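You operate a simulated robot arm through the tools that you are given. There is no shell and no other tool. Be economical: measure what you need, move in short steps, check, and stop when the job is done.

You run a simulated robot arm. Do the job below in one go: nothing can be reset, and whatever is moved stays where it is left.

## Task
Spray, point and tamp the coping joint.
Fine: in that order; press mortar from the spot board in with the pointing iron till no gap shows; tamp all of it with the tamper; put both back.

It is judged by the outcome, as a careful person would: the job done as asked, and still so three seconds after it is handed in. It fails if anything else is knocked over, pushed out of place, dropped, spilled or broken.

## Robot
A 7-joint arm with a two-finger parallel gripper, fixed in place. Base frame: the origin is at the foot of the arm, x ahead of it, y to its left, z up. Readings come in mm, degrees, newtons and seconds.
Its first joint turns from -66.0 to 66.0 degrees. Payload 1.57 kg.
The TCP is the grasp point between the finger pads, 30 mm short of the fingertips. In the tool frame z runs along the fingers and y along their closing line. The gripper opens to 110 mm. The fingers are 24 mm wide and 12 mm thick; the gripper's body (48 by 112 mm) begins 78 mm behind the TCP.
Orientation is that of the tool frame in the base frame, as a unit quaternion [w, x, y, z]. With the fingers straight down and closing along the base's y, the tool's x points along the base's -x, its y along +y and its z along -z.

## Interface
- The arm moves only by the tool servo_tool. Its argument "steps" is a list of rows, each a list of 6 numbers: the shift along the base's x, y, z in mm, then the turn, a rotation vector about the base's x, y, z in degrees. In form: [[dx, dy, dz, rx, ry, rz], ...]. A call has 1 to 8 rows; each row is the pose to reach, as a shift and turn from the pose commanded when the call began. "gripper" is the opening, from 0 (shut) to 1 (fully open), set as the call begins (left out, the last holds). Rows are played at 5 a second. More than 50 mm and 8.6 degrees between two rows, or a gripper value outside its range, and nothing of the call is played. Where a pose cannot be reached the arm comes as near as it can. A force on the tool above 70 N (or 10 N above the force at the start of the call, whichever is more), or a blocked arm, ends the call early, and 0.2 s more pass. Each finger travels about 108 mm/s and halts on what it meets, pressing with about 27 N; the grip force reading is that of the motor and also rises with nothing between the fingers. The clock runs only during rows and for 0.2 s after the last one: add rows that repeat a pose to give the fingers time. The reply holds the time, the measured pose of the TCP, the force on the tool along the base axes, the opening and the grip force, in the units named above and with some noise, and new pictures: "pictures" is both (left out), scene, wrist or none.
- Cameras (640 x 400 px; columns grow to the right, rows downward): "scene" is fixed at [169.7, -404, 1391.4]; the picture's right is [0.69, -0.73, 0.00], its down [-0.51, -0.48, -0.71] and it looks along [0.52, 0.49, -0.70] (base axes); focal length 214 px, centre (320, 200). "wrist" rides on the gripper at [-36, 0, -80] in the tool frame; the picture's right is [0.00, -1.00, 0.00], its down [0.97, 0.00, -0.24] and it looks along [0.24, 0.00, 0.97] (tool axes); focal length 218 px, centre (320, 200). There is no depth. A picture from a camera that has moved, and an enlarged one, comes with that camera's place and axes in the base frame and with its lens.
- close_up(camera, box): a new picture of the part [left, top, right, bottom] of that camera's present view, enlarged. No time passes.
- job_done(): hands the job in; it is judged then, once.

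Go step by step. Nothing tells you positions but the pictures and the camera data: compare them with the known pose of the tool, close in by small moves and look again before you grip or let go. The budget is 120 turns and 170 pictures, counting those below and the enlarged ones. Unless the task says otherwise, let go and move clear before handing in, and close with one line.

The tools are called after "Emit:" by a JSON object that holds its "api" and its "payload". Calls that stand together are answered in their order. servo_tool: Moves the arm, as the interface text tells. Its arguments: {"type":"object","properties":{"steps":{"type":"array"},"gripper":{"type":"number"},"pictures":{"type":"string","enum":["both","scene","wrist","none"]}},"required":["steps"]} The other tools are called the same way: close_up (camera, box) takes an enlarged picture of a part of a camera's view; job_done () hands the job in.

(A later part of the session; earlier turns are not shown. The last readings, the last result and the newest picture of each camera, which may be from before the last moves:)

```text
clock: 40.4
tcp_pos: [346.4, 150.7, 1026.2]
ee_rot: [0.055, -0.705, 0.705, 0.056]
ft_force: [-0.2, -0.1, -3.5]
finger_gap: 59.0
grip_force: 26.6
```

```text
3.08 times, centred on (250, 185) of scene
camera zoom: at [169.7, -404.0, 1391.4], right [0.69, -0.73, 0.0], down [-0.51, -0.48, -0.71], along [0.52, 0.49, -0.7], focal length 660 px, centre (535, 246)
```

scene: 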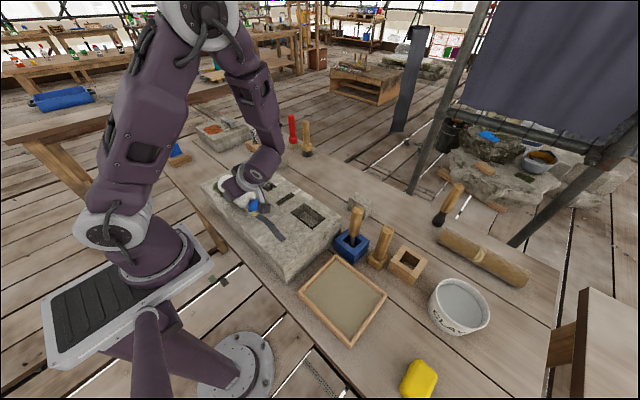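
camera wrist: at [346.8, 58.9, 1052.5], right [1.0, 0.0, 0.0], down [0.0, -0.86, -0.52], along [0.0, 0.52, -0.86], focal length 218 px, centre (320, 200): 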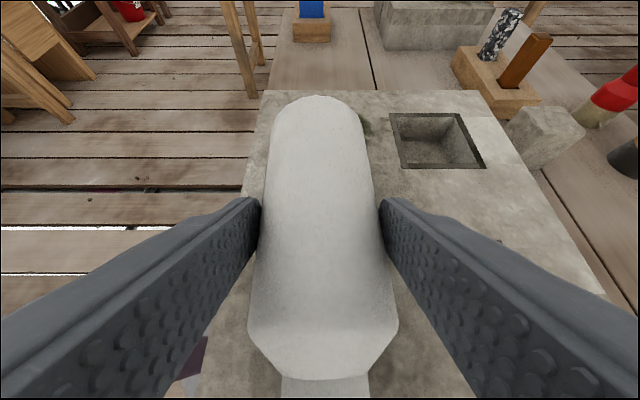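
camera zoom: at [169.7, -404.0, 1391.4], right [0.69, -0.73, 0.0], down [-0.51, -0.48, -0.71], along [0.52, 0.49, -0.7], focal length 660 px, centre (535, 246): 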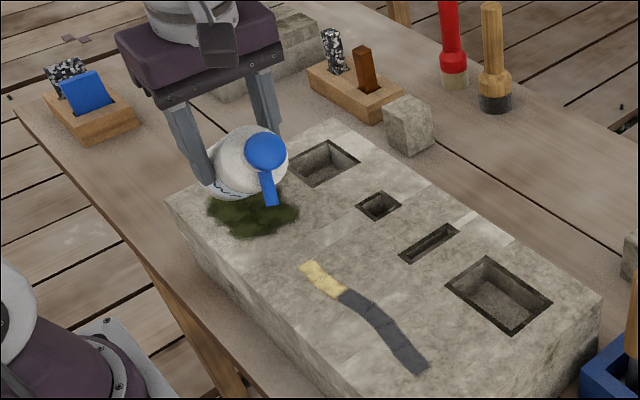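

Still no effect. I'll stand the bottle back on its spot (also needed at the end) and then examine its head closely, since the cap may be a pump or the blue part a trigger.

Emit:
{"api": "servo_tool", "payload": {"steps": [[0, 10, 20, -8, 0, 0], [0, 20, 30, -16, 0, 0], [0, 30, 30, -24, 0, 0], [0, 40, 30, -32, 0, 0], [0, 50, 30, -40, 0, 0], [-1, 57, 20, -46, 0, 0], [-1, 57, 10, -46, 0, 0], [-1, 57, 5, -46, 0, 0]], "pictures": "none"}}

Emit:
{"api": "close_up", "payload": {"camera": "scene", "box": [170, 100, 270, 200]}}

```text
clock: 42.2
tcp_pos: [343.1, 207.3, 1031.3]
ee_rot: [-0.226, -0.67, 0.671, -0.224]
ft_force: [0.4, 0.1, -3.6]
finger_gap: 59.0
grip_force: 26.5
```

```text
4.00 times, centred on (220, 150) of scene
camera zoom: at [169.7, -404.0, 1391.4], right [0.69, -0.73, 0.0], down [-0.51, -0.48, -0.71], along [0.52, 0.49, -0.7], focal length 858 px, centre (720, 400)
```

zoom: 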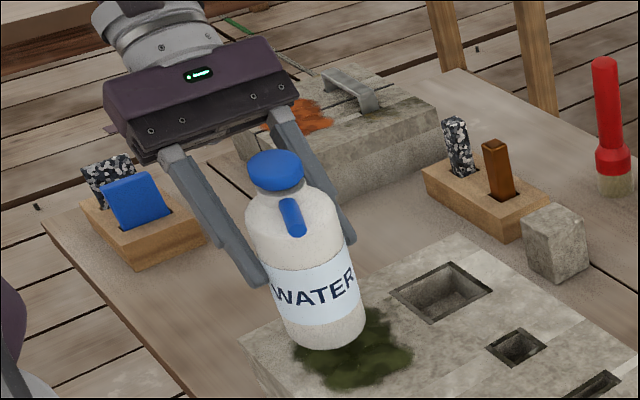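

The bottle still leans about 8° towards -y. I'll correct the tilt and recheck before lowering.

Emit:
{"api": "servo_tool", "payload": {"steps": [[0, 0, 0, -4, 0, 0], [0, 0, 0, -8, 0, 0], [0, 0, 0, -8, 0, 0]], "pictures": "none"}}

Emit:
{"api": "close_up", "payload": {"camera": "scene", "box": [190, 120, 250, 200]}}

```text
clock: 43.0
tcp_pos: [342.4, 208.1, 1031.3]
ee_rot: [-0.271, -0.653, 0.653, -0.27]
ft_force: [0.2, 1.1, -4.0]
finger_gap: 59.0
grip_force: 26.8
```

```text
5.00 times, centred on (220, 160) of scene
camera zoom: at [169.7, -404.0, 1391.4], right [0.69, -0.73, 0.0], down [-0.51, -0.48, -0.71], along [0.52, 0.49, -0.7], focal length 1072 px, centre (820, 400)
```

zoom: 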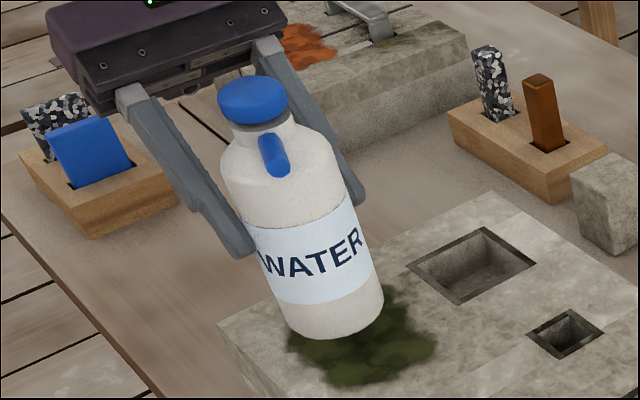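

The bottle looks vertical now, about 10–20 mm above the stone. I'll lower gently until contact.

Emit:
{"api": "servo_tool", "payload": {"steps": [[0, 0, -5, 0, 0, 0], [0, 0, -10, 0, 0, 0], [0, 0, -13, 0, 0, 0], [0, 0, -16, 0, 0, 0], [0, 0, -18, 0, 0, 0]], "pictures": "none"}}

Emit:
{"api": "close_up", "payload": {"camera": "scene", "box": [190, 120, 250, 200]}}

```text
clock: 44.2
tcp_pos: [341.1, 206.6, 1014.4]
ee_rot: [-0.271, -0.653, 0.653, -0.271]
ft_force: [-1.3, -0.6, -3.6]
finger_gap: 59.1
grip_force: 27.3
```

```text
5.00 times, centred on (220, 160) of scene
camera zoom: at [169.7, -404.0, 1391.4], right [0.69, -0.73, 0.0], down [-0.51, -0.48, -0.71], along [0.52, 0.49, -0.7], focal length 1072 px, centre (820, 400)
```

zoom: 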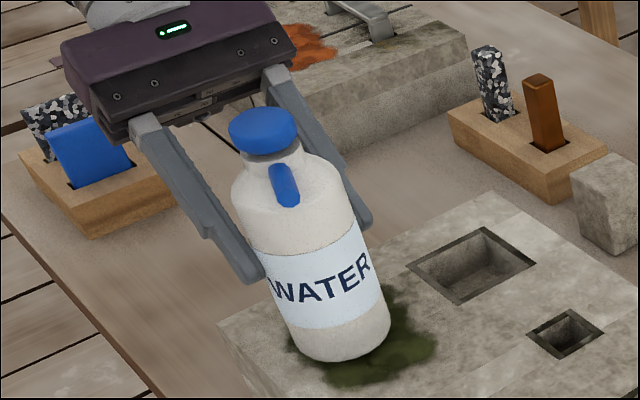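

Emit:
{"api": "servo_tool", "payload": {"steps": [[0, 0, -1.5, 0, 0, 0], [0, 0, -3, 0, 0, 0], [0, 0, -3, 0, 0, 0]], "pictures": "none"}}

Emit:
{"api": "servo_tool", "payload": {"steps": [[0, 0, -1.5, 0, 0, 0], [0, 0, -3, 0, 0, 0], [0, 0, -3, 0, 0, 0]], "pictures": "none"}}

Emit:
{"api": "servo_tool", "payload": {"steps": [[0, 0, -1, 0, 0, 0], [0, 0, -2, 0, 0, 0], [0, 0, -2, 0, 0, 0]], "pictures": "none"}}

```text
clock: 45.0
tcp_pos: [342.4, 207.6, 1010.9]
ee_rot: [-0.271, -0.653, 0.654, -0.271]
ft_force: [0.6, 1.2, -2.9]
finger_gap: 59.0
grip_force: 27.1
```

```text
clock: 45.8
tcp_pos: [343.6, 207.1, 1007.8]
ee_rot: [-0.27, -0.653, 0.653, -0.271]
ft_force: [-0.7, 0.4, -3.2]
finger_gap: 59.3
grip_force: 26.9
```

```text
clock: 46.6
tcp_pos: [341.9, 207.0, 1005.4]
ee_rot: [-0.271, -0.653, 0.653, -0.271]
ft_force: [0.1, 0.1, -2.5]
finger_gap: 59.0
grip_force: 26.7
```

Emit:
{"api": "servo_tool", "payload": {"steps": [[0, 0, -1, 0, 0, 0], [0, 0, -2, 0, 0, 0], [0, 0, -2, 0, 0, 0]], "pictures": "none"}}

Emit:
{"api": "close_up", "payload": {"camera": "scene", "box": [190, 120, 250, 200]}}

```text
clock: 47.4
tcp_pos: [342.3, 207.0, 1003.4]
ee_rot: [-0.271, -0.653, 0.653, -0.272]
ft_force: [0.0, 6.3, 23.2]
finger_gap: 59.1
grip_force: 26.8
```

```text
5.00 times, centred on (220, 160) of scene
camera zoom: at [169.5, -404.0, 1391.4], right [0.69, -0.73, 0.0], down [-0.51, -0.48, -0.71], along [0.52, 0.49, -0.7], focal length 1072 px, centre (820, 400)
```

zoom: 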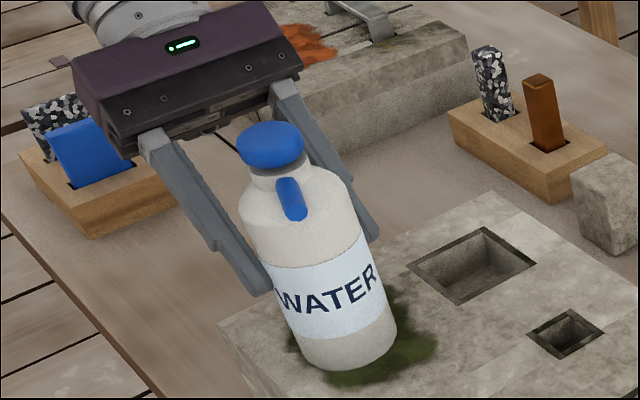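

Contact. I'll ease the load and release.

Emit:
{"api": "servo_tool", "payload": {"steps": [[0, 0, 0.9, 0, 0, 0], [0, 0, 0.9, 0, 0, 0]], "pictures": "none"}}

Emit:
{"api": "servo_tool", "payload": {"steps": [[0, 0, 0, 0, 0, 0], [0, 0, 0, 0, 0, 0], [0, 0, 0, 0, 0, 0], [0, 0, 0, 0, 0, 0]], "gripper": 1, "pictures": "none"}}

Emit:
{"api": "close_up", "payload": {"camera": "scene", "box": [190, 120, 250, 200]}}

```text
clock: 48.0
tcp_pos: [341.8, 207.4, 1004.4]
ee_rot: [-0.271, -0.653, 0.654, -0.27]
ft_force: [-0.3, -0.1, -3.1]
finger_gap: 58.9
grip_force: 26.9
```

```text
clock: 49.0
tcp_pos: [342.0, 206.9, 1004.6]
ee_rot: [0.27, 0.654, -0.653, 0.271]
ft_force: [0.1, -0.5, 0.0]
finger_gap: 110.0
grip_force: 0.0
```

```text
5.00 times, centred on (220, 160) of scene
camera zoom: at [169.7, -404.0, 1391.4], right [0.69, -0.73, 0.0], down [-0.51, -0.48, -0.71], along [0.52, 0.49, -0.7], focal length 1072 px, centre (820, 400)
```

zoom: 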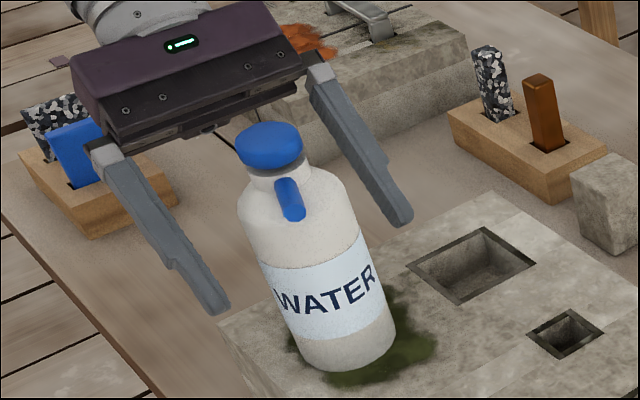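

The bottle stands upright on its spot. I'll retract along the hand axis, come vertical above and view the head closely.

Emit:
{"api": "servo_tool", "payload": {"steps": [[0, 30, 30, 0, 0, 0], [0, 55, 60, 0, 0, 0], [0, 65, 100, 0, 0, 0], [0, 65, 130, 8, 0, 0], [0, 50, 140, 16, 0, 0], [0, 35, 140, 24, 0, 0], [0, 20, 140, 32, 0, 0], [0, 10, 140, 40, 0, 0]], "pictures": "none"}}

Emit:
{"api": "servo_tool", "payload": {"steps": [[0, -10, 0, 5, 0, 0], [0, -10, 0, 5, 0, 0]], "pictures": "wrist"}}

Emit:
{"api": "close_up", "payload": {"camera": "wrist", "box": [270, 130, 370, 240]}}

```text
clock: 50.8
tcp_pos: [342.0, 218.7, 1144.5]
ee_rot: [0.03, 0.707, -0.706, 0.031]
ft_force: [-0.4, 0.2, -0.4]
finger_gap: 109.8
grip_force: 0.0
```

```text
clock: 51.4
tcp_pos: [342.1, 208.1, 1145.3]
ee_rot: [0.0, -0.706, 0.708, 0.001]
ft_force: [0.2, -0.6, -0.2]
finger_gap: 110.3
grip_force: 0.1
camera wrist: at [341.9, 245.0, 1223.1], right [1.0, 0.0, 0.0], down [0.0, -0.97, 0.24], along [0.0, -0.24, -0.97], focal length 218 px, centre (320, 200)
```

wrist: 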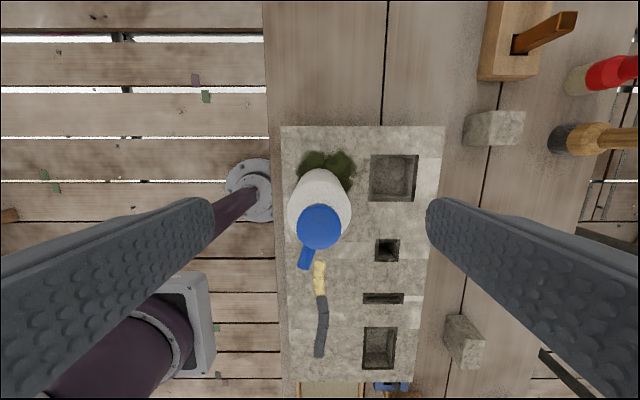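

```text
3.64 times, centred on (320, 185) of wrist
camera zoom: at [341.9, 245.0, 1223.1], right [1.0, 0.0, 0.0], down [0.0, -0.97, 0.24], along [0.0, -0.24, -0.97], focal length 794 px, centre (320, 254)
```

zoom: 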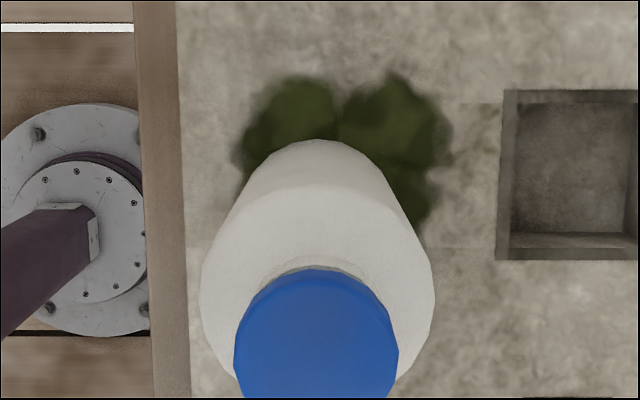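

The bottle now stands about 17 mm towards -y of its original spot (cap near y 187), which I'll correct later. First I'll test whether the cap is a pump by pressing it gently with closed fingers.

Emit:
{"api": "servo_tool", "payload": {"steps": [[1, -20, 0, 0, 0, 0], [1, -20, 0, 0, 0, 0], [1, -20, -15, 0, 0, 0], [1, -20, -30, 0, 0, 0], [1, -20, -34, 0, 0, 0]], "gripper": 0, "pictures": "none"}}

Emit:
{"api": "close_up", "payload": {"camera": "scene", "box": [180, 100, 260, 200]}}

```text
clock: 52.6
tcp_pos: [343.9, 190.4, 1109.6]
ee_rot: [0.0, 0.707, -0.707, 0.001]
ft_force: [0.5, -1.1, 0.5]
finger_gap: 0.2
grip_force: 20.7
```

```text
4.00 times, centred on (220, 150) of scene
camera zoom: at [169.7, -404.0, 1391.4], right [0.69, -0.73, 0.0], down [-0.51, -0.48, -0.71], along [0.52, 0.49, -0.7], focal length 858 px, centre (720, 400)
```

zoom: 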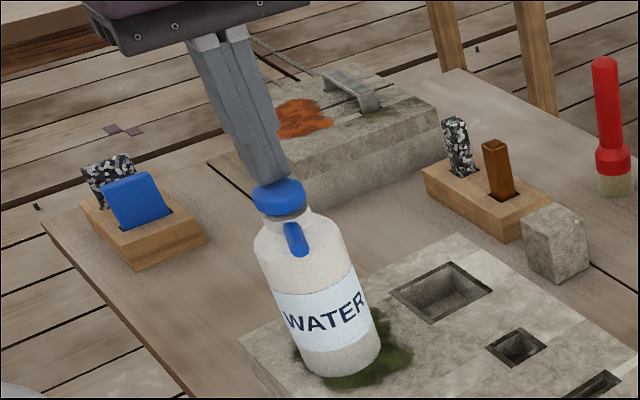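

Right above the cap. I'll press down in 2 mm steps.

Emit:
{"api": "servo_tool", "payload": {"steps": [[0, 0, -2, 0, 0, 0], [0, 0, -4, 0, 0, 0], [0, 0, -6, 0, 0, 0]], "pictures": "none"}}

Emit:
{"api": "servo_tool", "payload": {"steps": [[0, 0, -2, 0, 0, 0], [0, 0, -4, 0, 0, 0]], "pictures": "none"}}

Emit:
{"api": "close_up", "payload": {"camera": "scene", "box": [180, 100, 320, 250]}}

```text
clock: 53.4
tcp_pos: [343.8, 189.0, 1104.4]
ee_rot: [0.001, -0.707, 0.707, 0.0]
ft_force: [-0.9, -0.2, 2.1]
finger_gap: 0.0
grip_force: 21.5
```

```text
clock: 54.0
tcp_pos: [343.7, 189.5, 1101.4]
ee_rot: [0.001, -0.707, 0.707, 0.0]
ft_force: [-0.3, -0.7, 2.6]
finger_gap: 0.0
grip_force: 22.0
```

```text
2.67 times, centred on (250, 175) of scene
camera zoom: at [169.7, -404.1, 1391.4], right [0.69, -0.73, 0.0], down [-0.51, -0.48, -0.71], along [0.52, 0.49, -0.7], focal length 572 px, centre (507, 267)
```

zoom: 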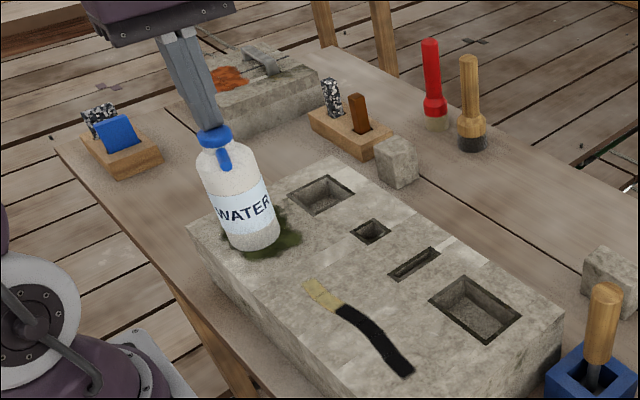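

The cap is a spring pump: pressing it sprayed and the joint has gone visibly darker. I'll release and check that every cell is wet.

Emit:
{"api": "close_up", "payload": {"camera": "scene", "box": [230, 180, 310, 250]}}

Emit:
{"api": "servo_tool", "payload": {"steps": [[0, 0, 5, 0, 0, 0], [0, 0, 15, 0, 0, 0], [0, 0, 40, 0, 0, 0], [0, 0, 60, 0, 0, 0]], "pictures": "none"}}

Emit:
{"api": "close_up", "payload": {"camera": "scene", "box": [180, 120, 310, 250]}}

```text
5.71 times, centred on (270, 215) of scene
camera zoom: at [169.7, -404.1, 1391.4], right [0.69, -0.73, 0.0], down [-0.51, -0.48, -0.71], along [0.52, 0.49, -0.7], focal length 1226 px, centre (606, 114)
```

zoom: 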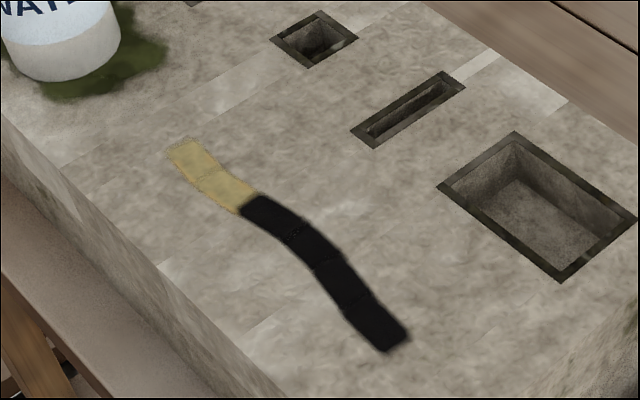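

```text
clock: 55.0
tcp_pos: [345.4, 187.9, 1160.0]
ee_rot: [0.0, 0.707, -0.707, 0.0]
ft_force: [0.3, 0.1, -0.2]
finger_gap: 0.1
grip_force: 21.3
```

```text
3.08 times, centred on (245, 185) of scene
camera zoom: at [169.7, -404.1, 1391.4], right [0.69, -0.73, 0.0], down [-0.51, -0.48, -0.71], along [0.52, 0.49, -0.7], focal length 660 px, centre (551, 246)
```

zoom: 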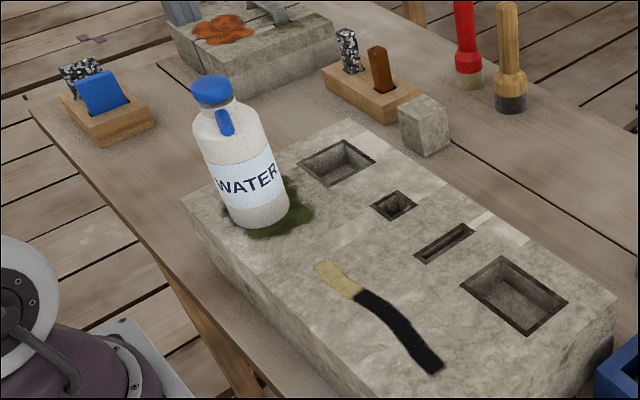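

All cells are wet, the yellow fill included. Next I'll put the bottle back exactly: grip it vertically, shift it about 20 mm in +y and turn it about 17°.

Emit:
{"api": "servo_tool", "payload": {"steps": [[0, 0, 0, 0, 0, 0], [0, 0, 0, 0, 0, 0], [0, 0, 0, 0, 0, 0], [-1, 1, -40, 0, 0, 0], [-1, 1, -80, 0, 0, 0], [-1, 1, -120, 0, 0, 0], [-1, 1, -147, 0, 0, 0], [-1, 1, -147, 0, 0, 0]], "gripper": 1, "pictures": "none"}}

Emit:
{"api": "servo_tool", "payload": {"steps": [[0, 0, 0, 0, 0, 0], [0, 0, 0, 0, 0, 0], [0, 0, 0, 0, 0, 0], [0, 0, 0, 0, 0, 0]], "gripper": 0, "pictures": "none"}}

Emit:
{"api": "servo_tool", "payload": {"steps": [[0, 0, 3, 0, 0, 0], [0, 5, 6, 0, 0, 6], [0, 12, 6, 0, 0, 12], [0, 20, 6, 0, 0, 17], [0, 20, 6, 0, 0, 17], [0, 20, 3, 0, 0, 17], [0, 20, 1, 0, 0, 17]], "pictures": "none"}}

Emit:
{"api": "close_up", "payload": {"camera": "scene", "box": [180, 110, 270, 200]}}

```text
clock: 56.8
tcp_pos: [343.9, 189.7, 1012.5]
ee_rot: [0.0, -0.707, 0.707, 0.0]
ft_force: [-0.8, -0.1, -0.3]
finger_gap: 110.2
grip_force: 0.1
```

```text
clock: 57.8
tcp_pos: [343.3, 189.2, 1012.7]
ee_rot: [0.0, -0.707, 0.708, 0.0]
ft_force: [-0.3, -0.9, 0.2]
finger_gap: 59.3
grip_force: 27.5
```

```text
clock: 59.4
tcp_pos: [341.9, 208.5, 1014.9]
ee_rot: [0.0, 0.804, -0.595, 0.001]
ft_force: [-0.2, 0.0, -3.4]
finger_gap: 59.5
grip_force: 27.0
```

```text
4.44 times, centred on (225, 155) of scene
camera zoom: at [169.7, -404.0, 1391.4], right [0.69, -0.73, 0.0], down [-0.51, -0.48, -0.71], along [0.52, 0.49, -0.7], focal length 953 px, centre (742, 400)
```

zoom: 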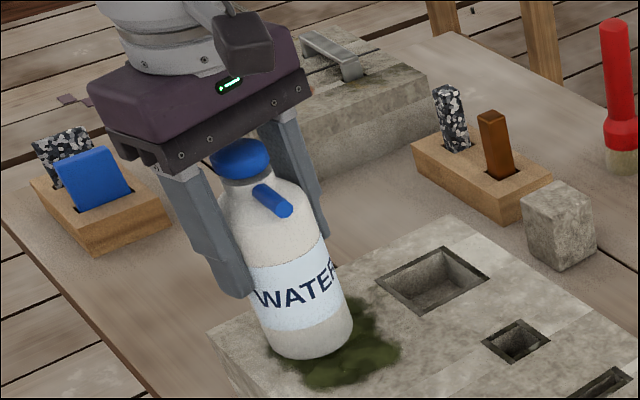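

That matches the original look. I'll lower the last millimetres and release.

Emit:
{"api": "servo_tool", "payload": {"steps": [[0, 0, -1, 0, 0, 0], [0, 0, -1.5, 0, 0, 0], [0, 0, -1.5, 0, 0, 0]], "pictures": "none"}}

Emit:
{"api": "servo_tool", "payload": {"steps": [[0, 0, 0, 0, 0, 0], [0, 0, 0, 0, 0, 0], [0, 0, 0, 0, 0, 0], [0, 0, 0, 0, 0, 0]], "gripper": 1, "pictures": "none"}}

Emit:
{"api": "servo_tool", "payload": {"steps": [[0, 0, 40, 0, 0, 0], [0, 0, 80, 0, 0, 0], [0, 0, 120, 0, 0, 0], [0, 0, 150, 0, 0, 0], [0, 0, 150, 0, 0, -8], [0, 0, 150, 0, 0, -16]]}}

```text
clock: 60.2
tcp_pos: [342.5, 207.6, 1013.1]
ee_rot: [0.0, 0.804, -0.595, 0.0]
ft_force: [-0.5, -0.3, -3.8]
finger_gap: 59.2
grip_force: 26.9
```

```text
clock: 61.2
tcp_pos: [342.8, 209.7, 1013.8]
ee_rot: [0.0, 0.804, -0.595, 0.0]
ft_force: [-0.2, 0.9, 0.6]
finger_gap: 109.7
grip_force: 0.0
```

```text
clock: 62.6
tcp_pos: [343.1, 208.5, 1163.3]
ee_rot: [0.001, 0.712, -0.702, 0.0]
ft_force: [0.2, 0.5, -0.1]
finger_gap: 110.2
grip_force: 0.1
camera wrist: at [342.2, 245.1, 1242.6], right [1.0, 0.01, 0.0], down [0.01, -0.97, 0.24], along [0.0, -0.24, -0.97], focal length 218 px, centre (320, 200)
```

scene: 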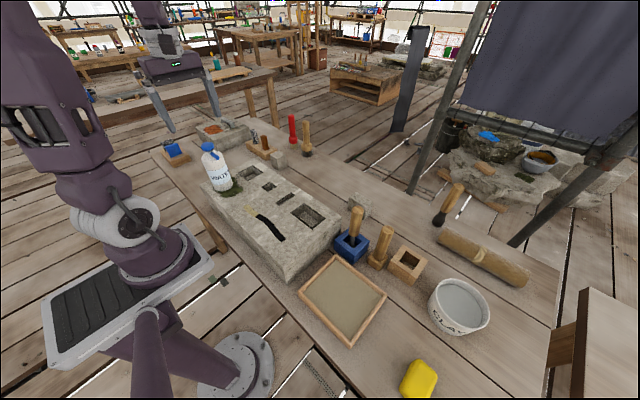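
wrist: 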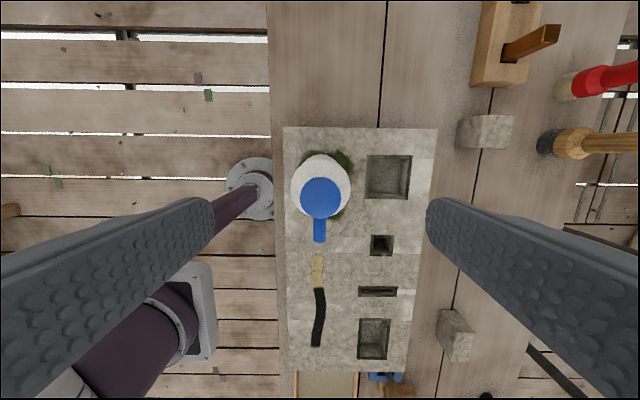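

The bottle is back at about y 205 with the nozzle along -y. Next is the pointing iron in the blue holder, with its handle top around (492, -220, 1011). I'll move above it for a look.

Emit:
{"api": "servo_tool", "payload": {"steps": [[15, -45, 0, 0, 0, 0], [30, -92, 0, 0, 0, 0], [48, -138, 0, 0, 0, 0], [66, -184, 0, 0, 0, 0], [84, -230, 0, 0, 0, 0], [102, -276, 0, 0, 0, 0], [120, -320, 0, 0, 0, 0], [135, -365, 0, 0, 0, 0]], "pictures": "none"}}

Emit:
{"api": "servo_tool", "payload": {"steps": [[8, -35, 0, 0, 0, 0], [14, -65, 0, 0, 0, 0], [14, -65, 0, 0, 0, 0]]}}

```text
clock: 64.4
tcp_pos: [476.9, -155.9, 1164.9]
ee_rot: [0.0, 0.714, -0.701, 0.0]
ft_force: [0.0, -0.2, -0.4]
finger_gap: 110.0
grip_force: 0.0
```

```text
clock: 65.2
tcp_pos: [489.5, -219.3, 1163.7]
ee_rot: [0.0, 0.713, -0.701, 0.0]
ft_force: [-0.1, -0.3, 0.8]
finger_gap: 110.1
grip_force: 0.2
camera wrist: at [488.3, -182.1, 1242.0], right [1.0, 0.02, 0.0], down [0.02, -0.97, 0.24], along [0.0, -0.24, -0.97], focal length 218 px, centre (320, 200)
```

scene: 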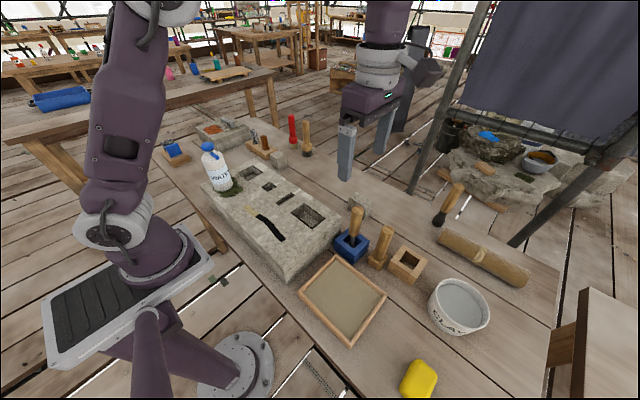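
wrist: 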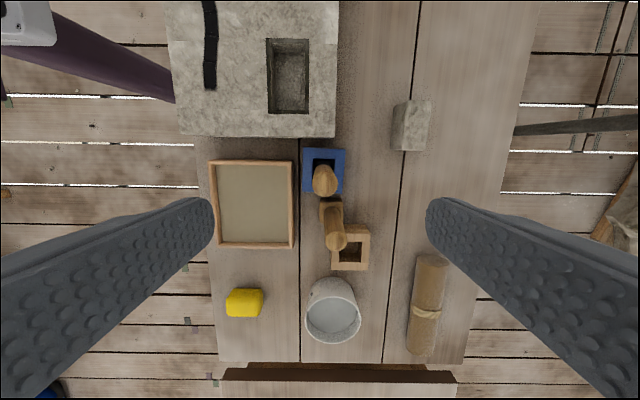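

Emit:
{"api": "close_up", "payload": {"camera": "wrist", "box": [280, 130, 400, 290]}}

```text
2.50 times, centred on (340, 210) of wrist
camera zoom: at [488.3, -182.1, 1242.0], right [1.0, 0.02, 0.0], down [0.02, -0.97, 0.24], along [0.0, -0.24, -0.97], focal length 546 px, centre (270, 175)
```

zoom: 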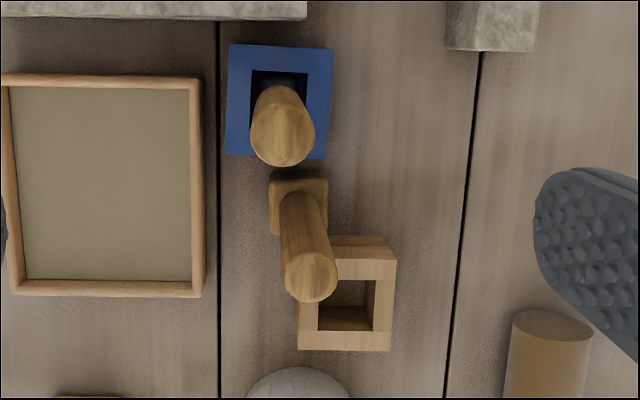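

Iron handle top is at about (493, -223), leaning slightly. The tamper handle is at (510, -296). I'll lower onto the iron with the fingers closing along x.

Emit:
{"api": "servo_tool", "payload": {"steps": [[4, 0, -45, 0, 0, 0], [4, 0, -90, 0, 0, 0], [4, 0, -135, 0, 0, 0], [4, 0, -175, 0, 0, 0], [4, 0, -205, 0, 0, 0], [4, 0, -205, 0, 0, 0]], "pictures": "wrist"}}

Emit:
{"api": "close_up", "payload": {"camera": "scene", "box": [310, 150, 430, 280]}}

```text
clock: 66.6
tcp_pos: [492.8, -220.6, 954.3]
ee_rot: [0.001, 0.713, -0.701, 0.0]
ft_force: [0.1, 0.2, 0.6]
finger_gap: 109.9
grip_force: 0.0
camera wrist: at [491.4, -183.2, 1033.7], right [1.0, 0.02, 0.0], down [0.02, -0.97, 0.24], along [0.0, -0.24, -0.97], focal length 218 px, centre (320, 200)
```

wrist: 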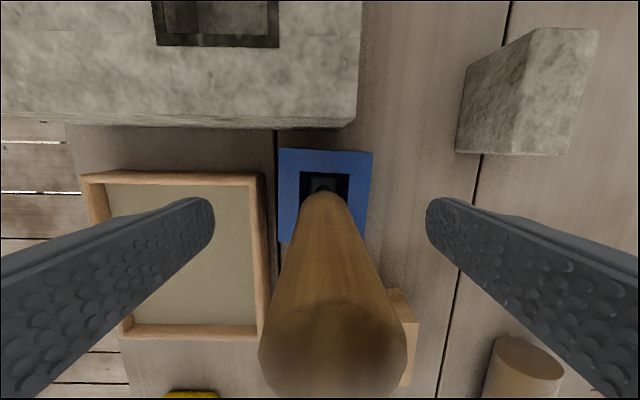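

```text
3.08 times, centred on (370, 215) of scene
camera zoom: at [169.7, -404.1, 1391.4], right [0.69, -0.73, 0.0], down [-0.51, -0.48, -0.71], along [0.52, 0.49, -0.7], focal length 660 px, centre (166, 154)
```

zoom: 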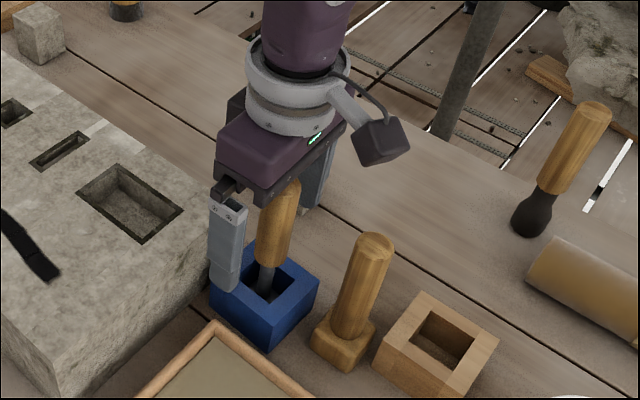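

Well placed. I'll close and lift the iron straight up out of its holder.

Emit:
{"api": "servo_tool", "payload": {"steps": [[0, 0, 0, 0, 0, 0], [0, 0, 0, 0, 0, 0], [0, 0, 0, 0, 0, 0], [0, 0, 0, 0, 0, 0], [0, 0, 0, 0, 0, 0]], "gripper": 0, "pictures": "none"}}

Emit:
{"api": "servo_tool", "payload": {"steps": [[0, 0, 30, 0, 0, 0], [0, 0, 60, 0, 0, 0], [0, 0, 100, 0, 0, 0], [0, 0, 140, 0, 0, 0], [0, 0, 140, 0, 0, 0]], "pictures": "scene"}}

Emit:
{"api": "close_up", "payload": {"camera": "scene", "box": [310, 120, 430, 280]}}

```text
clock: 67.8
tcp_pos: [492.9, -219.1, 954.4]
ee_rot: [0.0, 0.714, -0.701, 0.0]
ft_force: [-0.9, 1.2, 1.1]
finger_gap: 29.1
grip_force: 26.9
```

```text
clock: 69.0
tcp_pos: [495.2, -220.0, 1099.8]
ee_rot: [0.001, 0.713, -0.701, 0.0]
ft_force: [0.0, -0.1, -2.5]
finger_gap: 29.5
grip_force: 27.4
```

scene: 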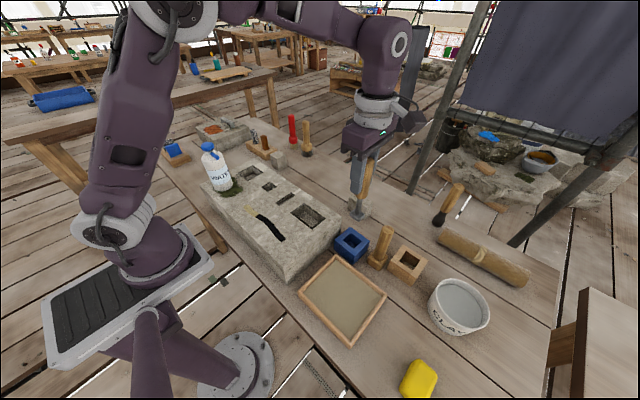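

```text
2.50 times, centred on (370, 200) of scene
camera zoom: at [169.7, -404.1, 1391.4], right [0.69, -0.73, 0.0], down [-0.51, -0.48, -0.71], along [0.52, 0.49, -0.7], focal length 536 px, centre (195, 200)
```

zoom: 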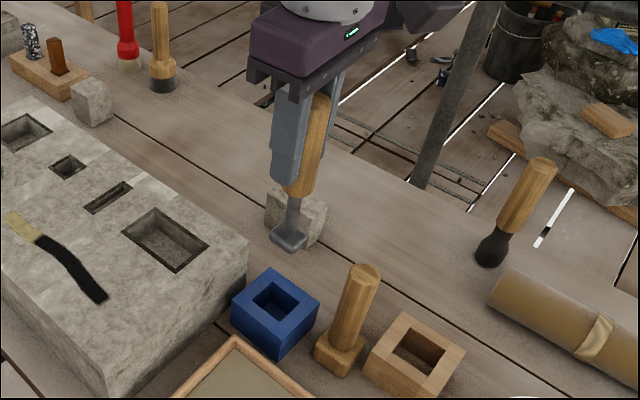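

The iron has a shank and a small flat foot. I'll look closely at the foot.

Emit:
{"api": "close_up", "payload": {"camera": "scene", "box": [335, 150, 385, 230]}}

Emit:
{"api": "close_up", "payload": {"camera": "wrist", "box": [200, 100, 440, 300]}}

```text
5.00 times, centred on (360, 190) of scene
camera zoom: at [169.7, -404.1, 1391.4], right [0.69, -0.73, 0.0], down [-0.51, -0.48, -0.71], along [0.52, 0.49, -0.7], focal length 1072 px, centre (120, 250)
```

zoom: 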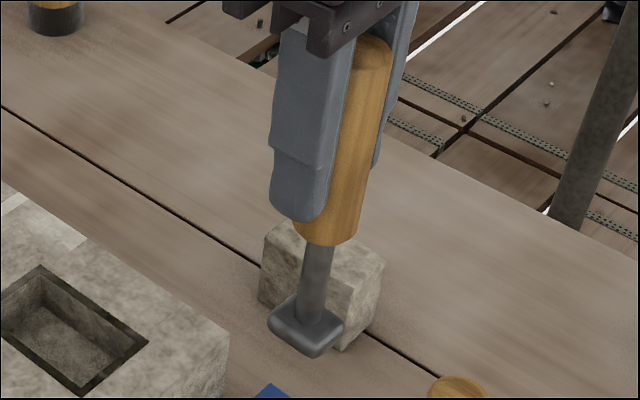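

```text
2.00 times, centred on (320, 200) of wrist
camera zoom: at [493.8, -184.0, 1179.4], right [1.0, 0.02, 0.0], down [0.02, -0.97, 0.24], along [0.0, -0.24, -0.97], focal length 436 px, centre (320, 200)
```

zoom: 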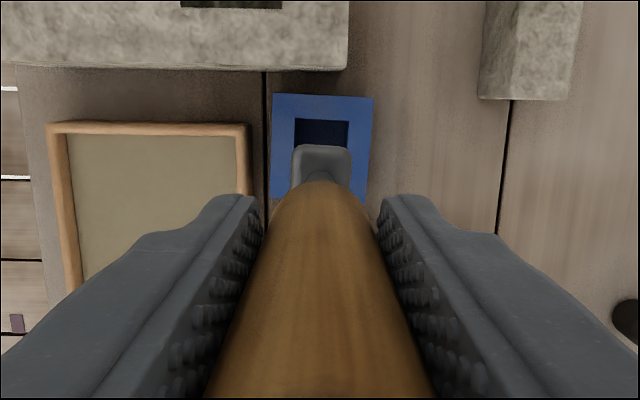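

The foot is a plate of about 28×30 mm, roughly 115 mm below the TCP. I'll carry it over the spot board (about x 288–427, y -215 to -372) and lower towards the mortar.

Emit:
{"api": "servo_tool", "payload": {"steps": [[-40, -15, 0, 0, 0, 0], [-80, -35, 0, 0, 0, 0], [-115, -55, 0, 0, 0, 0], [-125, -58, -40, 0, 0, 0], [-125, -58, -80, 0, 0, 0], [-125, -58, -110, 0, 0, 0], [-125, -58, -120, 0, 0, 0]], "pictures": "scene"}}

Emit:
{"api": "close_up", "payload": {"camera": "scene", "box": [290, 180, 410, 350]}}

```text
clock: 70.6
tcp_pos: [371.7, -278.6, 979.1]
ee_rot: [0.0, 0.714, -0.701, 0.0]
ft_force: [-0.2, -0.6, -2.3]
finger_gap: 29.2
grip_force: 26.7
```

scene: 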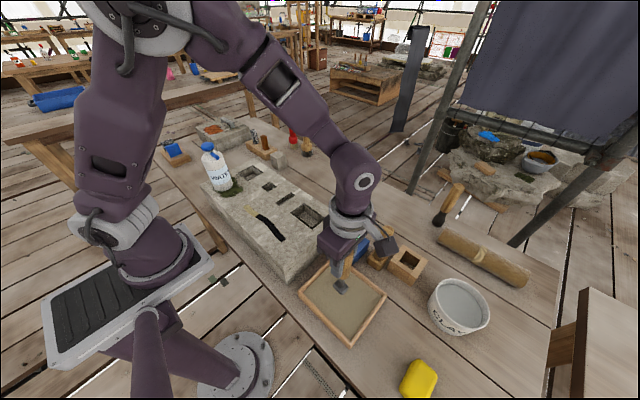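

```text
2.35 times, centred on (350, 265) of scene
camera zoom: at [169.7, -404.1, 1391.4], right [0.69, -0.73, 0.0], down [-0.51, -0.48, -0.71], along [0.52, 0.49, -0.7], focal length 505 px, centre (249, 47)
```

zoom: 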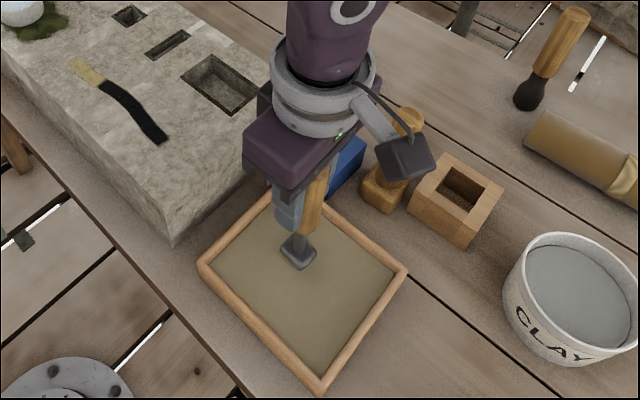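

The foot is over the mortar with everything clear. I'll lower until it touches.

Emit:
{"api": "servo_tool", "payload": {"steps": [[0, 0, -6, 0, 0, 0], [0, 0, -12, 0, 0, 0], [0, 0, -16, 0, 0, 0], [0, 0, -20, 0, 0, 0]], "pictures": "none"}}

Emit:
{"api": "close_up", "payload": {"camera": "scene", "box": [300, 220, 390, 320]}}

```text
clock: 71.6
tcp_pos: [369.9, -280.1, 958.2]
ee_rot: [0.001, 0.713, -0.702, 0.0]
ft_force: [-0.5, 1.0, -2.1]
finger_gap: 29.2
grip_force: 27.1
```

```text
4.00 times, centred on (345, 270) of scene
camera zoom: at [169.7, -404.1, 1391.4], right [0.69, -0.73, 0.0], down [-0.51, -0.48, -0.71], along [0.52, 0.49, -0.7], focal length 858 px, centre (220, -80)
```

zoom: 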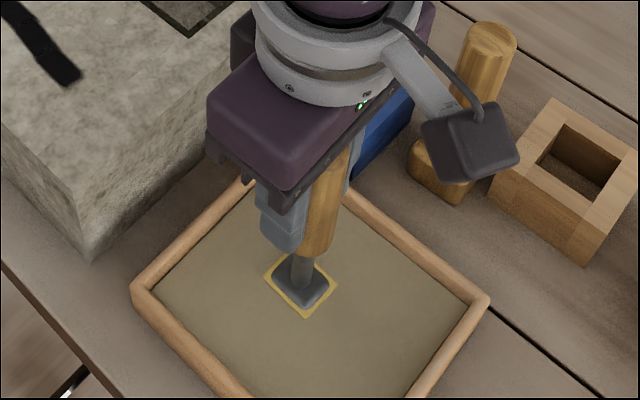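

Yellow mortar shows under the foot, so the iron is loaded (and the yellow cells are filled joint). I'll lift and look.

Emit:
{"api": "servo_tool", "payload": {"steps": [[0, 0, 0, 0, 0, 0], [0, 0, 30, 0, 0, 0], [0, 10, 70, 0, 0, 0], [0, 30, 110, 0, 0, 0], [0, 50, 130, 0, 0, 0]], "pictures": "none"}}

Emit:
{"api": "close_up", "payload": {"camera": "scene", "box": [290, 180, 390, 320]}}

```text
clock: 72.8
tcp_pos: [372.2, -231.7, 1089.4]
ee_rot: [0.0, 0.713, -0.701, 0.0]
ft_force: [-0.7, -0.6, -1.6]
finger_gap: 29.3
grip_force: 27.2
```

```text
2.86 times, centred on (340, 250) of scene
camera zoom: at [169.7, -404.1, 1391.4], right [0.69, -0.73, 0.0], down [-0.51, -0.48, -0.71], along [0.52, 0.49, -0.7], focal length 613 px, centre (263, 57)
```

zoom: 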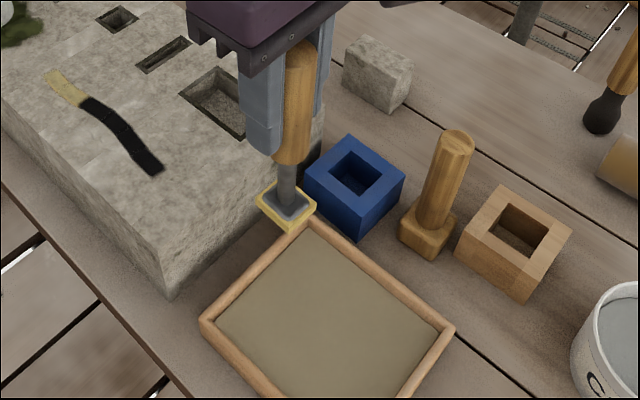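

Loaded. I'll carry it to the first open cell (346, -5) and hover above.

Emit:
{"api": "servo_tool", "payload": {"steps": [[-6, 45, 5, 0, 0, 0], [-12, 92, 5, 0, 0, 0], [-18, 138, 5, 0, 0, 0], [-24, 184, 5, 0, 0, 0], [-26, 230, 0, 0, 0, 0], [-26, 232, -20, 0, 0, 0], [-26, 232, -32, 0, 0, 0], [-26, 232, -32, 0, 0, 0]], "pictures": "wrist"}}

Emit:
{"api": "close_up", "payload": {"camera": "scene", "box": [220, 160, 310, 250]}}

```text
clock: 74.6
tcp_pos: [342.9, 2.3, 1056.6]
ee_rot: [0.0, 0.712, -0.702, 0.0]
ft_force: [0.1, 0.5, -2.3]
finger_gap: 29.3
grip_force: 27.1
camera wrist: at [341.4, 39.5, 1136.1], right [1.0, 0.02, 0.0], down [0.02, -0.97, 0.24], along [0.0, -0.24, -0.97], focal length 218 px, centre (320, 200)
```

wrist: 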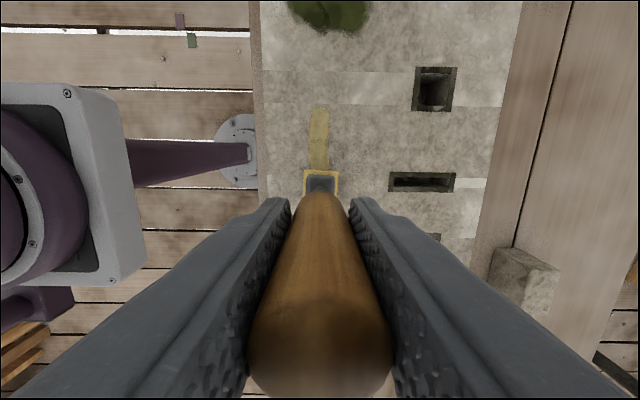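

```text
4.44 times, centred on (265, 205) of scene
camera zoom: at [169.7, -404.0, 1391.4], right [0.69, -0.73, 0.0], down [-0.51, -0.48, -0.71], along [0.52, 0.49, -0.7], focal length 953 px, centre (564, 178)
```

zoom: 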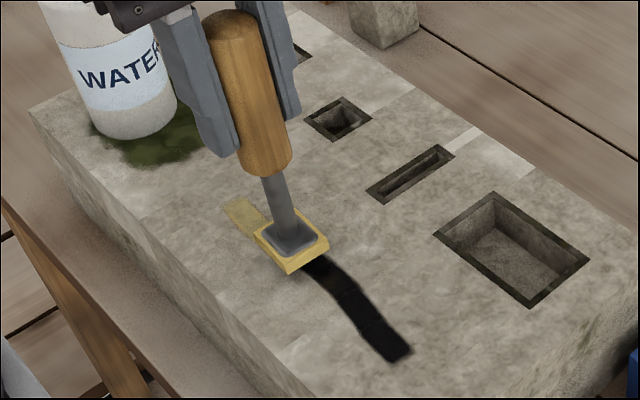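

The foot is over cell 3. I'll lower gently and press.

Emit:
{"api": "servo_tool", "payload": {"steps": [[2, -2, -6, 0, 0, 0], [2, -2, -12, 0, 0, 0], [2, -2, -16, 0, 0, 0], [2, -2, -19, 0, 0, 0]], "pictures": "none"}}

Emit:
{"api": "servo_tool", "payload": {"steps": [[0, 0, -1.5, 0, 0, 0], [0, 0, -3, 0, 0, 0]], "pictures": "none"}}

Emit:
{"api": "close_up", "payload": {"camera": "scene", "box": [220, 160, 310, 250]}}

```text
clock: 75.6
tcp_pos: [346.4, 0.0, 1036.9]
ee_rot: [-0.001, 0.713, -0.701, 0.001]
ft_force: [-2.5, 1.3, 19.2]
finger_gap: 29.6
grip_force: 26.8
```

```text
clock: 76.2
tcp_pos: [346.7, 0.7, 1034.2]
ee_rot: [0.0, 0.714, -0.701, 0.0]
ft_force: [-0.9, -0.1, 20.0]
finger_gap: 29.5
grip_force: 27.0
```

```text
4.44 times, centred on (265, 205) of scene
camera zoom: at [169.5, -404.1, 1391.4], right [0.69, -0.73, 0.0], down [-0.51, -0.48, -0.71], along [0.52, 0.49, -0.7], focal length 953 px, centre (564, 178)
```

zoom: 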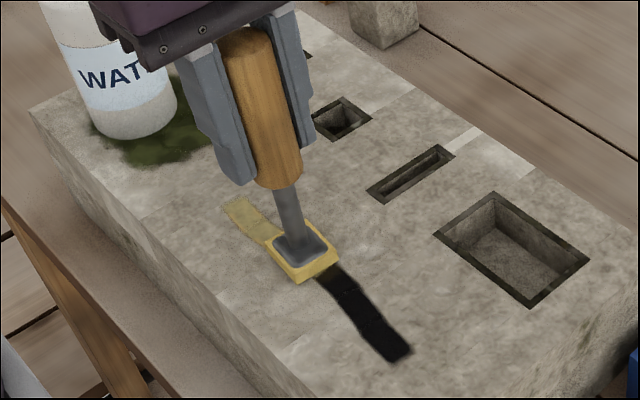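

Contact at about 20 N. I'll lift a little and see what was left.

Emit:
{"api": "servo_tool", "payload": {"steps": [[0, 0, 5, 0, 0, 0], [0, 10, 20, 0, 0, 0], [0, 30, 30, 0, 0, 0]], "pictures": "none"}}

Emit:
{"api": "close_up", "payload": {"camera": "scene", "box": [220, 160, 310, 250]}}

```text
clock: 77.0
tcp_pos: [346.4, 31.8, 1064.4]
ee_rot: [0.0, 0.713, -0.701, 0.0]
ft_force: [0.2, 0.3, -1.5]
finger_gap: 29.5
grip_force: 27.0
```

```text
4.44 times, centred on (265, 205) of scene
camera zoom: at [169.7, -404.1, 1391.4], right [0.69, -0.73, 0.0], down [-0.51, -0.48, -0.71], along [0.52, 0.49, -0.7], focal length 953 px, centre (564, 178)
```

zoom: 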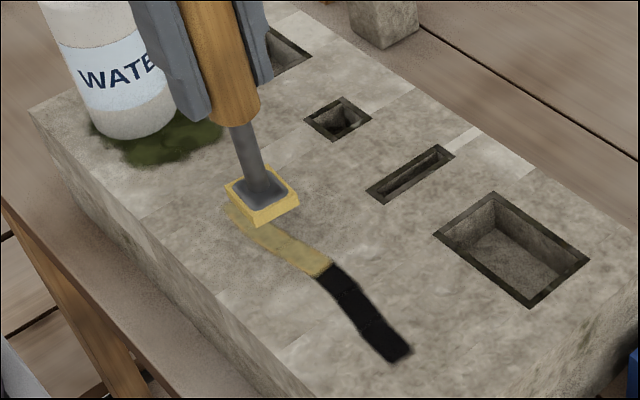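

Cell 3 is filled and the iron still carries mortar. I'll press cells 4 and 5 next.

Emit:
{"api": "servo_tool", "payload": {"steps": [[1, -35, 0, 0, 0, 0], [1, -61, -10, 0, 0, 0], [1, -61, -22, 0, 0, 0], [1, -61, -28, 0, 0, 0], [1, -61, -30, 0, 0, 0], [1, -61, -30, 0, 0, 0], [1, -61, -15, 0, 0, 0], [1, -61, -5, 0, 0, 0]], "pictures": "none"}}

Emit:
{"api": "servo_tool", "payload": {"steps": [[-1, -15, 0, 0, 0, 0], [-2, -29, 0, 0, 0, 0], [-2, -29, -12, 0, 0, 0], [-2, -29, -21, 0, 0, 0], [-2, -29, -25, 0, 0, 0], [-2, -29, -25, 0, 0, 0], [-2, -29, -10, 0, 0, 0], [-2, -10, 10, 0, 0, 0]], "pictures": "none"}}

Emit:
{"api": "close_up", "payload": {"camera": "scene", "box": [220, 160, 310, 250]}}

```text
clock: 78.8
tcp_pos: [346.7, -30.4, 1058.3]
ee_rot: [0.001, 0.713, -0.701, 0.0]
ft_force: [0.1, 0.1, -1.4]
finger_gap: 29.7
grip_force: 26.9
```

```text
clock: 80.6
tcp_pos: [345.3, -41.0, 1069.2]
ee_rot: [0.0, 0.713, -0.701, 0.0]
ft_force: [0.1, 1.2, -2.5]
finger_gap: 29.4
grip_force: 27.4
```

```text
4.44 times, centred on (265, 205) of scene
camera zoom: at [169.7, -404.1, 1391.4], right [0.69, -0.73, 0.0], down [-0.51, -0.48, -0.71], along [0.52, 0.49, -0.7], focal length 953 px, centre (564, 178)
```

zoom: 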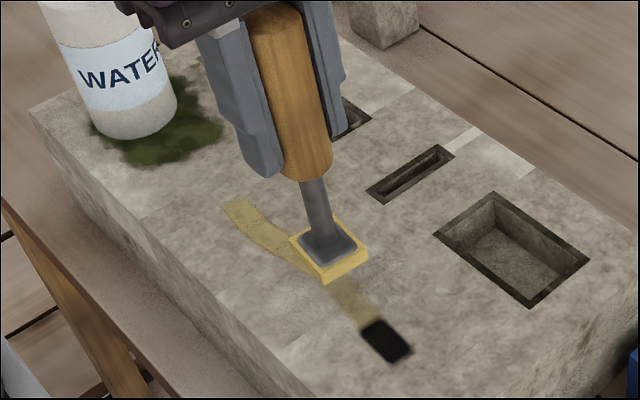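

Cells 4 and 5 are filled. Only cell 6 remains, so I'll press it.

Emit:
{"api": "servo_tool", "payload": {"steps": [[-2, -30, 0, 0, 0, 0], [-4, -50, -10, 0, 0, 0], [-4, -50, -25, 0, 0, 0], [-4, -50, -33, 0, 0, 0], [-4, -50, -35, 0, 0, 0], [-4, -50, -35, 0, 0, 0], [-4, -50, -15, 0, 0, 0], [10, -90, 10, 0, 0, 0]], "pictures": "none"}}

Emit:
{"api": "servo_tool", "payload": {"steps": [[0, -30, 20, 0, 0, 0], [30, -60, 30, 0, 0, 0]], "pictures": "none"}}

Emit:
{"api": "close_up", "payload": {"camera": "scene", "box": [230, 180, 310, 250]}}

Emit:
{"api": "close_up", "payload": {"camera": "scene", "box": [300, 150, 400, 300]}}

```text
clock: 82.4
tcp_pos: [358.8, -127.6, 1079.9]
ee_rot: [0.0, 0.713, -0.701, 0.0]
ft_force: [1.4, -0.5, -1.3]
finger_gap: 29.5
grip_force: 27.0
```

```text
clock: 83.0
tcp_pos: [389.4, -192.0, 1107.6]
ee_rot: [0.001, 0.713, -0.701, 0.0]
ft_force: [-0.4, -0.9, -1.0]
finger_gap: 29.4
grip_force: 27.4
```

```text
5.71 times, centred on (270, 215) of scene
camera zoom: at [169.7, -404.1, 1391.4], right [0.69, -0.73, 0.0], down [-0.51, -0.48, -0.71], along [0.52, 0.49, -0.7], focal length 1226 px, centre (606, 114)
```

zoom: 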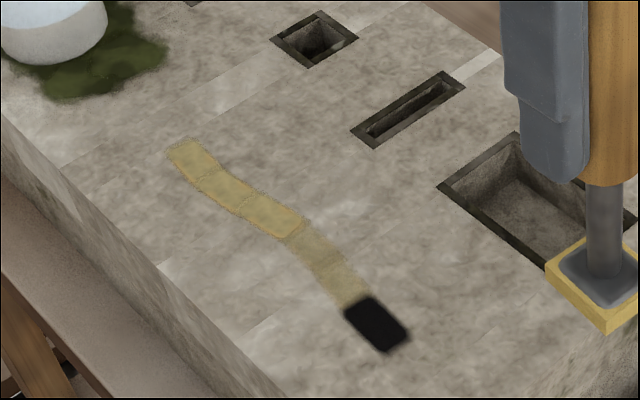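

```text
2.67 times, centred on (350, 225) of scene
camera zoom: at [169.7, -404.1, 1391.4], right [0.69, -0.73, 0.0], down [-0.51, -0.48, -0.71], along [0.52, 0.49, -0.7], focal length 572 px, centre (240, 133)
```

zoom: 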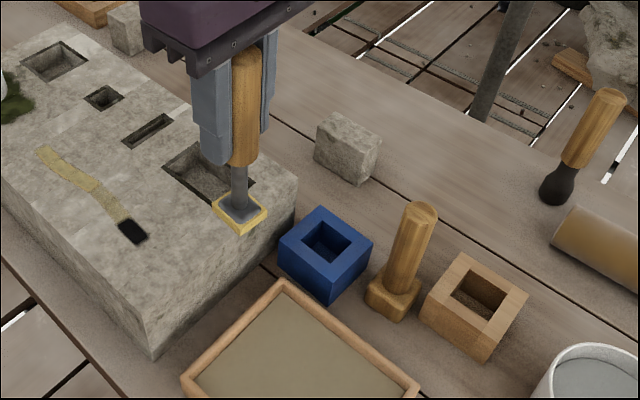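

Cell 6 is still open and cells 4–5 look thin, so the load is running low. I'll reload at the board.

Emit:
{"api": "servo_tool", "payload": {"steps": [[-10, -45, 0, 0, 0, 0], [-20, -90, 0, 0, 0, 0], [-25, -110, -40, 0, 0, 0], [-25, -110, -85, 0, 0, 0], [-25, -110, -125, 0, 0, 0], [-25, -110, -145, 0, 0, 0], [-25, -110, -153, 0, 0, 0], [-25, -110, -153, 0, 0, 0]], "pictures": "none"}}

Emit:
{"api": "servo_tool", "payload": {"steps": [[0, 0, -3, 0, 0, 0], [0, 0, -3, 0, 0, 0], [0, 0, 40, 0, 0, 0], [0, 20, 85, 0, 0, 0], [0, 50, 130, 0, 0, 0], [-5, 95, 140, 0, 0, 0], [-10, 140, 140, 0, 0, 0], [-20, 185, 130, 0, 0, 0]], "pictures": "none"}}

Emit:
{"api": "close_up", "payload": {"camera": "scene", "box": [230, 150, 350, 270]}}

```text
clock: 84.8
tcp_pos: [361.3, -298.2, 955.9]
ee_rot: [0.0, 0.713, -0.701, 0.0]
ft_force: [-1.1, 0.2, -1.9]
finger_gap: 29.7
grip_force: 27.6
```

```text
refused: row 5 steps farther than a row can; nothing moved
```

```text
3.33 times, centred on (290, 210) of scene
camera zoom: at [169.7, -404.1, 1391.4], right [0.69, -0.73, 0.0], down [-0.51, -0.48, -0.71], along [0.52, 0.49, -0.7], focal length 715 px, centre (420, 167)
```

zoom: 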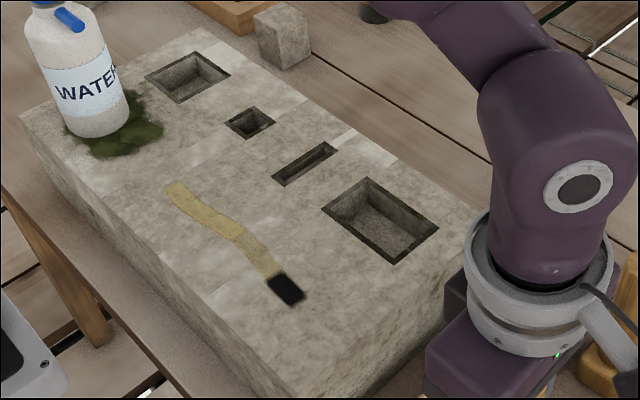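

Emit:
{"api": "servo_tool", "payload": {"steps": [[0, 0, -3, 0, 0, 0], [0, 0, -3, 0, 0, 0], [0, 0, 40, 0, 0, 0], [0, 10, 85, 0, 0, 0], [0, 30, 125, 0, 0, 0], [-5, 75, 140, 0, 0, 0], [-10, 120, 140, 0, 0, 0], [-15, 165, 135, 0, 0, 0]], "pictures": "none"}}

Emit:
{"api": "servo_tool", "payload": {"steps": [[-5, 44, -20, 0, 0, 0], [-5, 44, -40, 0, 0, 0], [-5, 44, -50, 0, 0, 0], [-5, 44, -55, 0, 0, 0]], "pictures": "none"}}

Emit:
{"api": "close_up", "payload": {"camera": "scene", "box": [230, 160, 320, 260]}}

```text
clock: 86.6
tcp_pos: [345.6, -132.4, 1092.1]
ee_rot: [0.0, 0.713, -0.701, 0.0]
ft_force: [0.9, -0.7, -3.0]
finger_gap: 29.4
grip_force: 27.8
```

```text
clock: 87.6
tcp_pos: [341.6, -90.5, 1036.6]
ee_rot: [0.0, 0.713, -0.701, -0.001]
ft_force: [0.1, -1.2, -2.9]
finger_gap: 29.5
grip_force: 27.2
```

```text
4.00 times, centred on (275, 210) of scene
camera zoom: at [169.7, -404.1, 1391.4], right [0.69, -0.73, 0.0], down [-0.51, -0.48, -0.71], along [0.52, 0.49, -0.7], focal length 858 px, centre (500, 160)
```

zoom: 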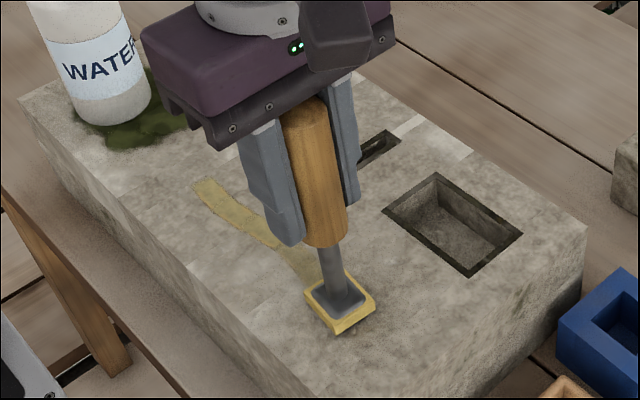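

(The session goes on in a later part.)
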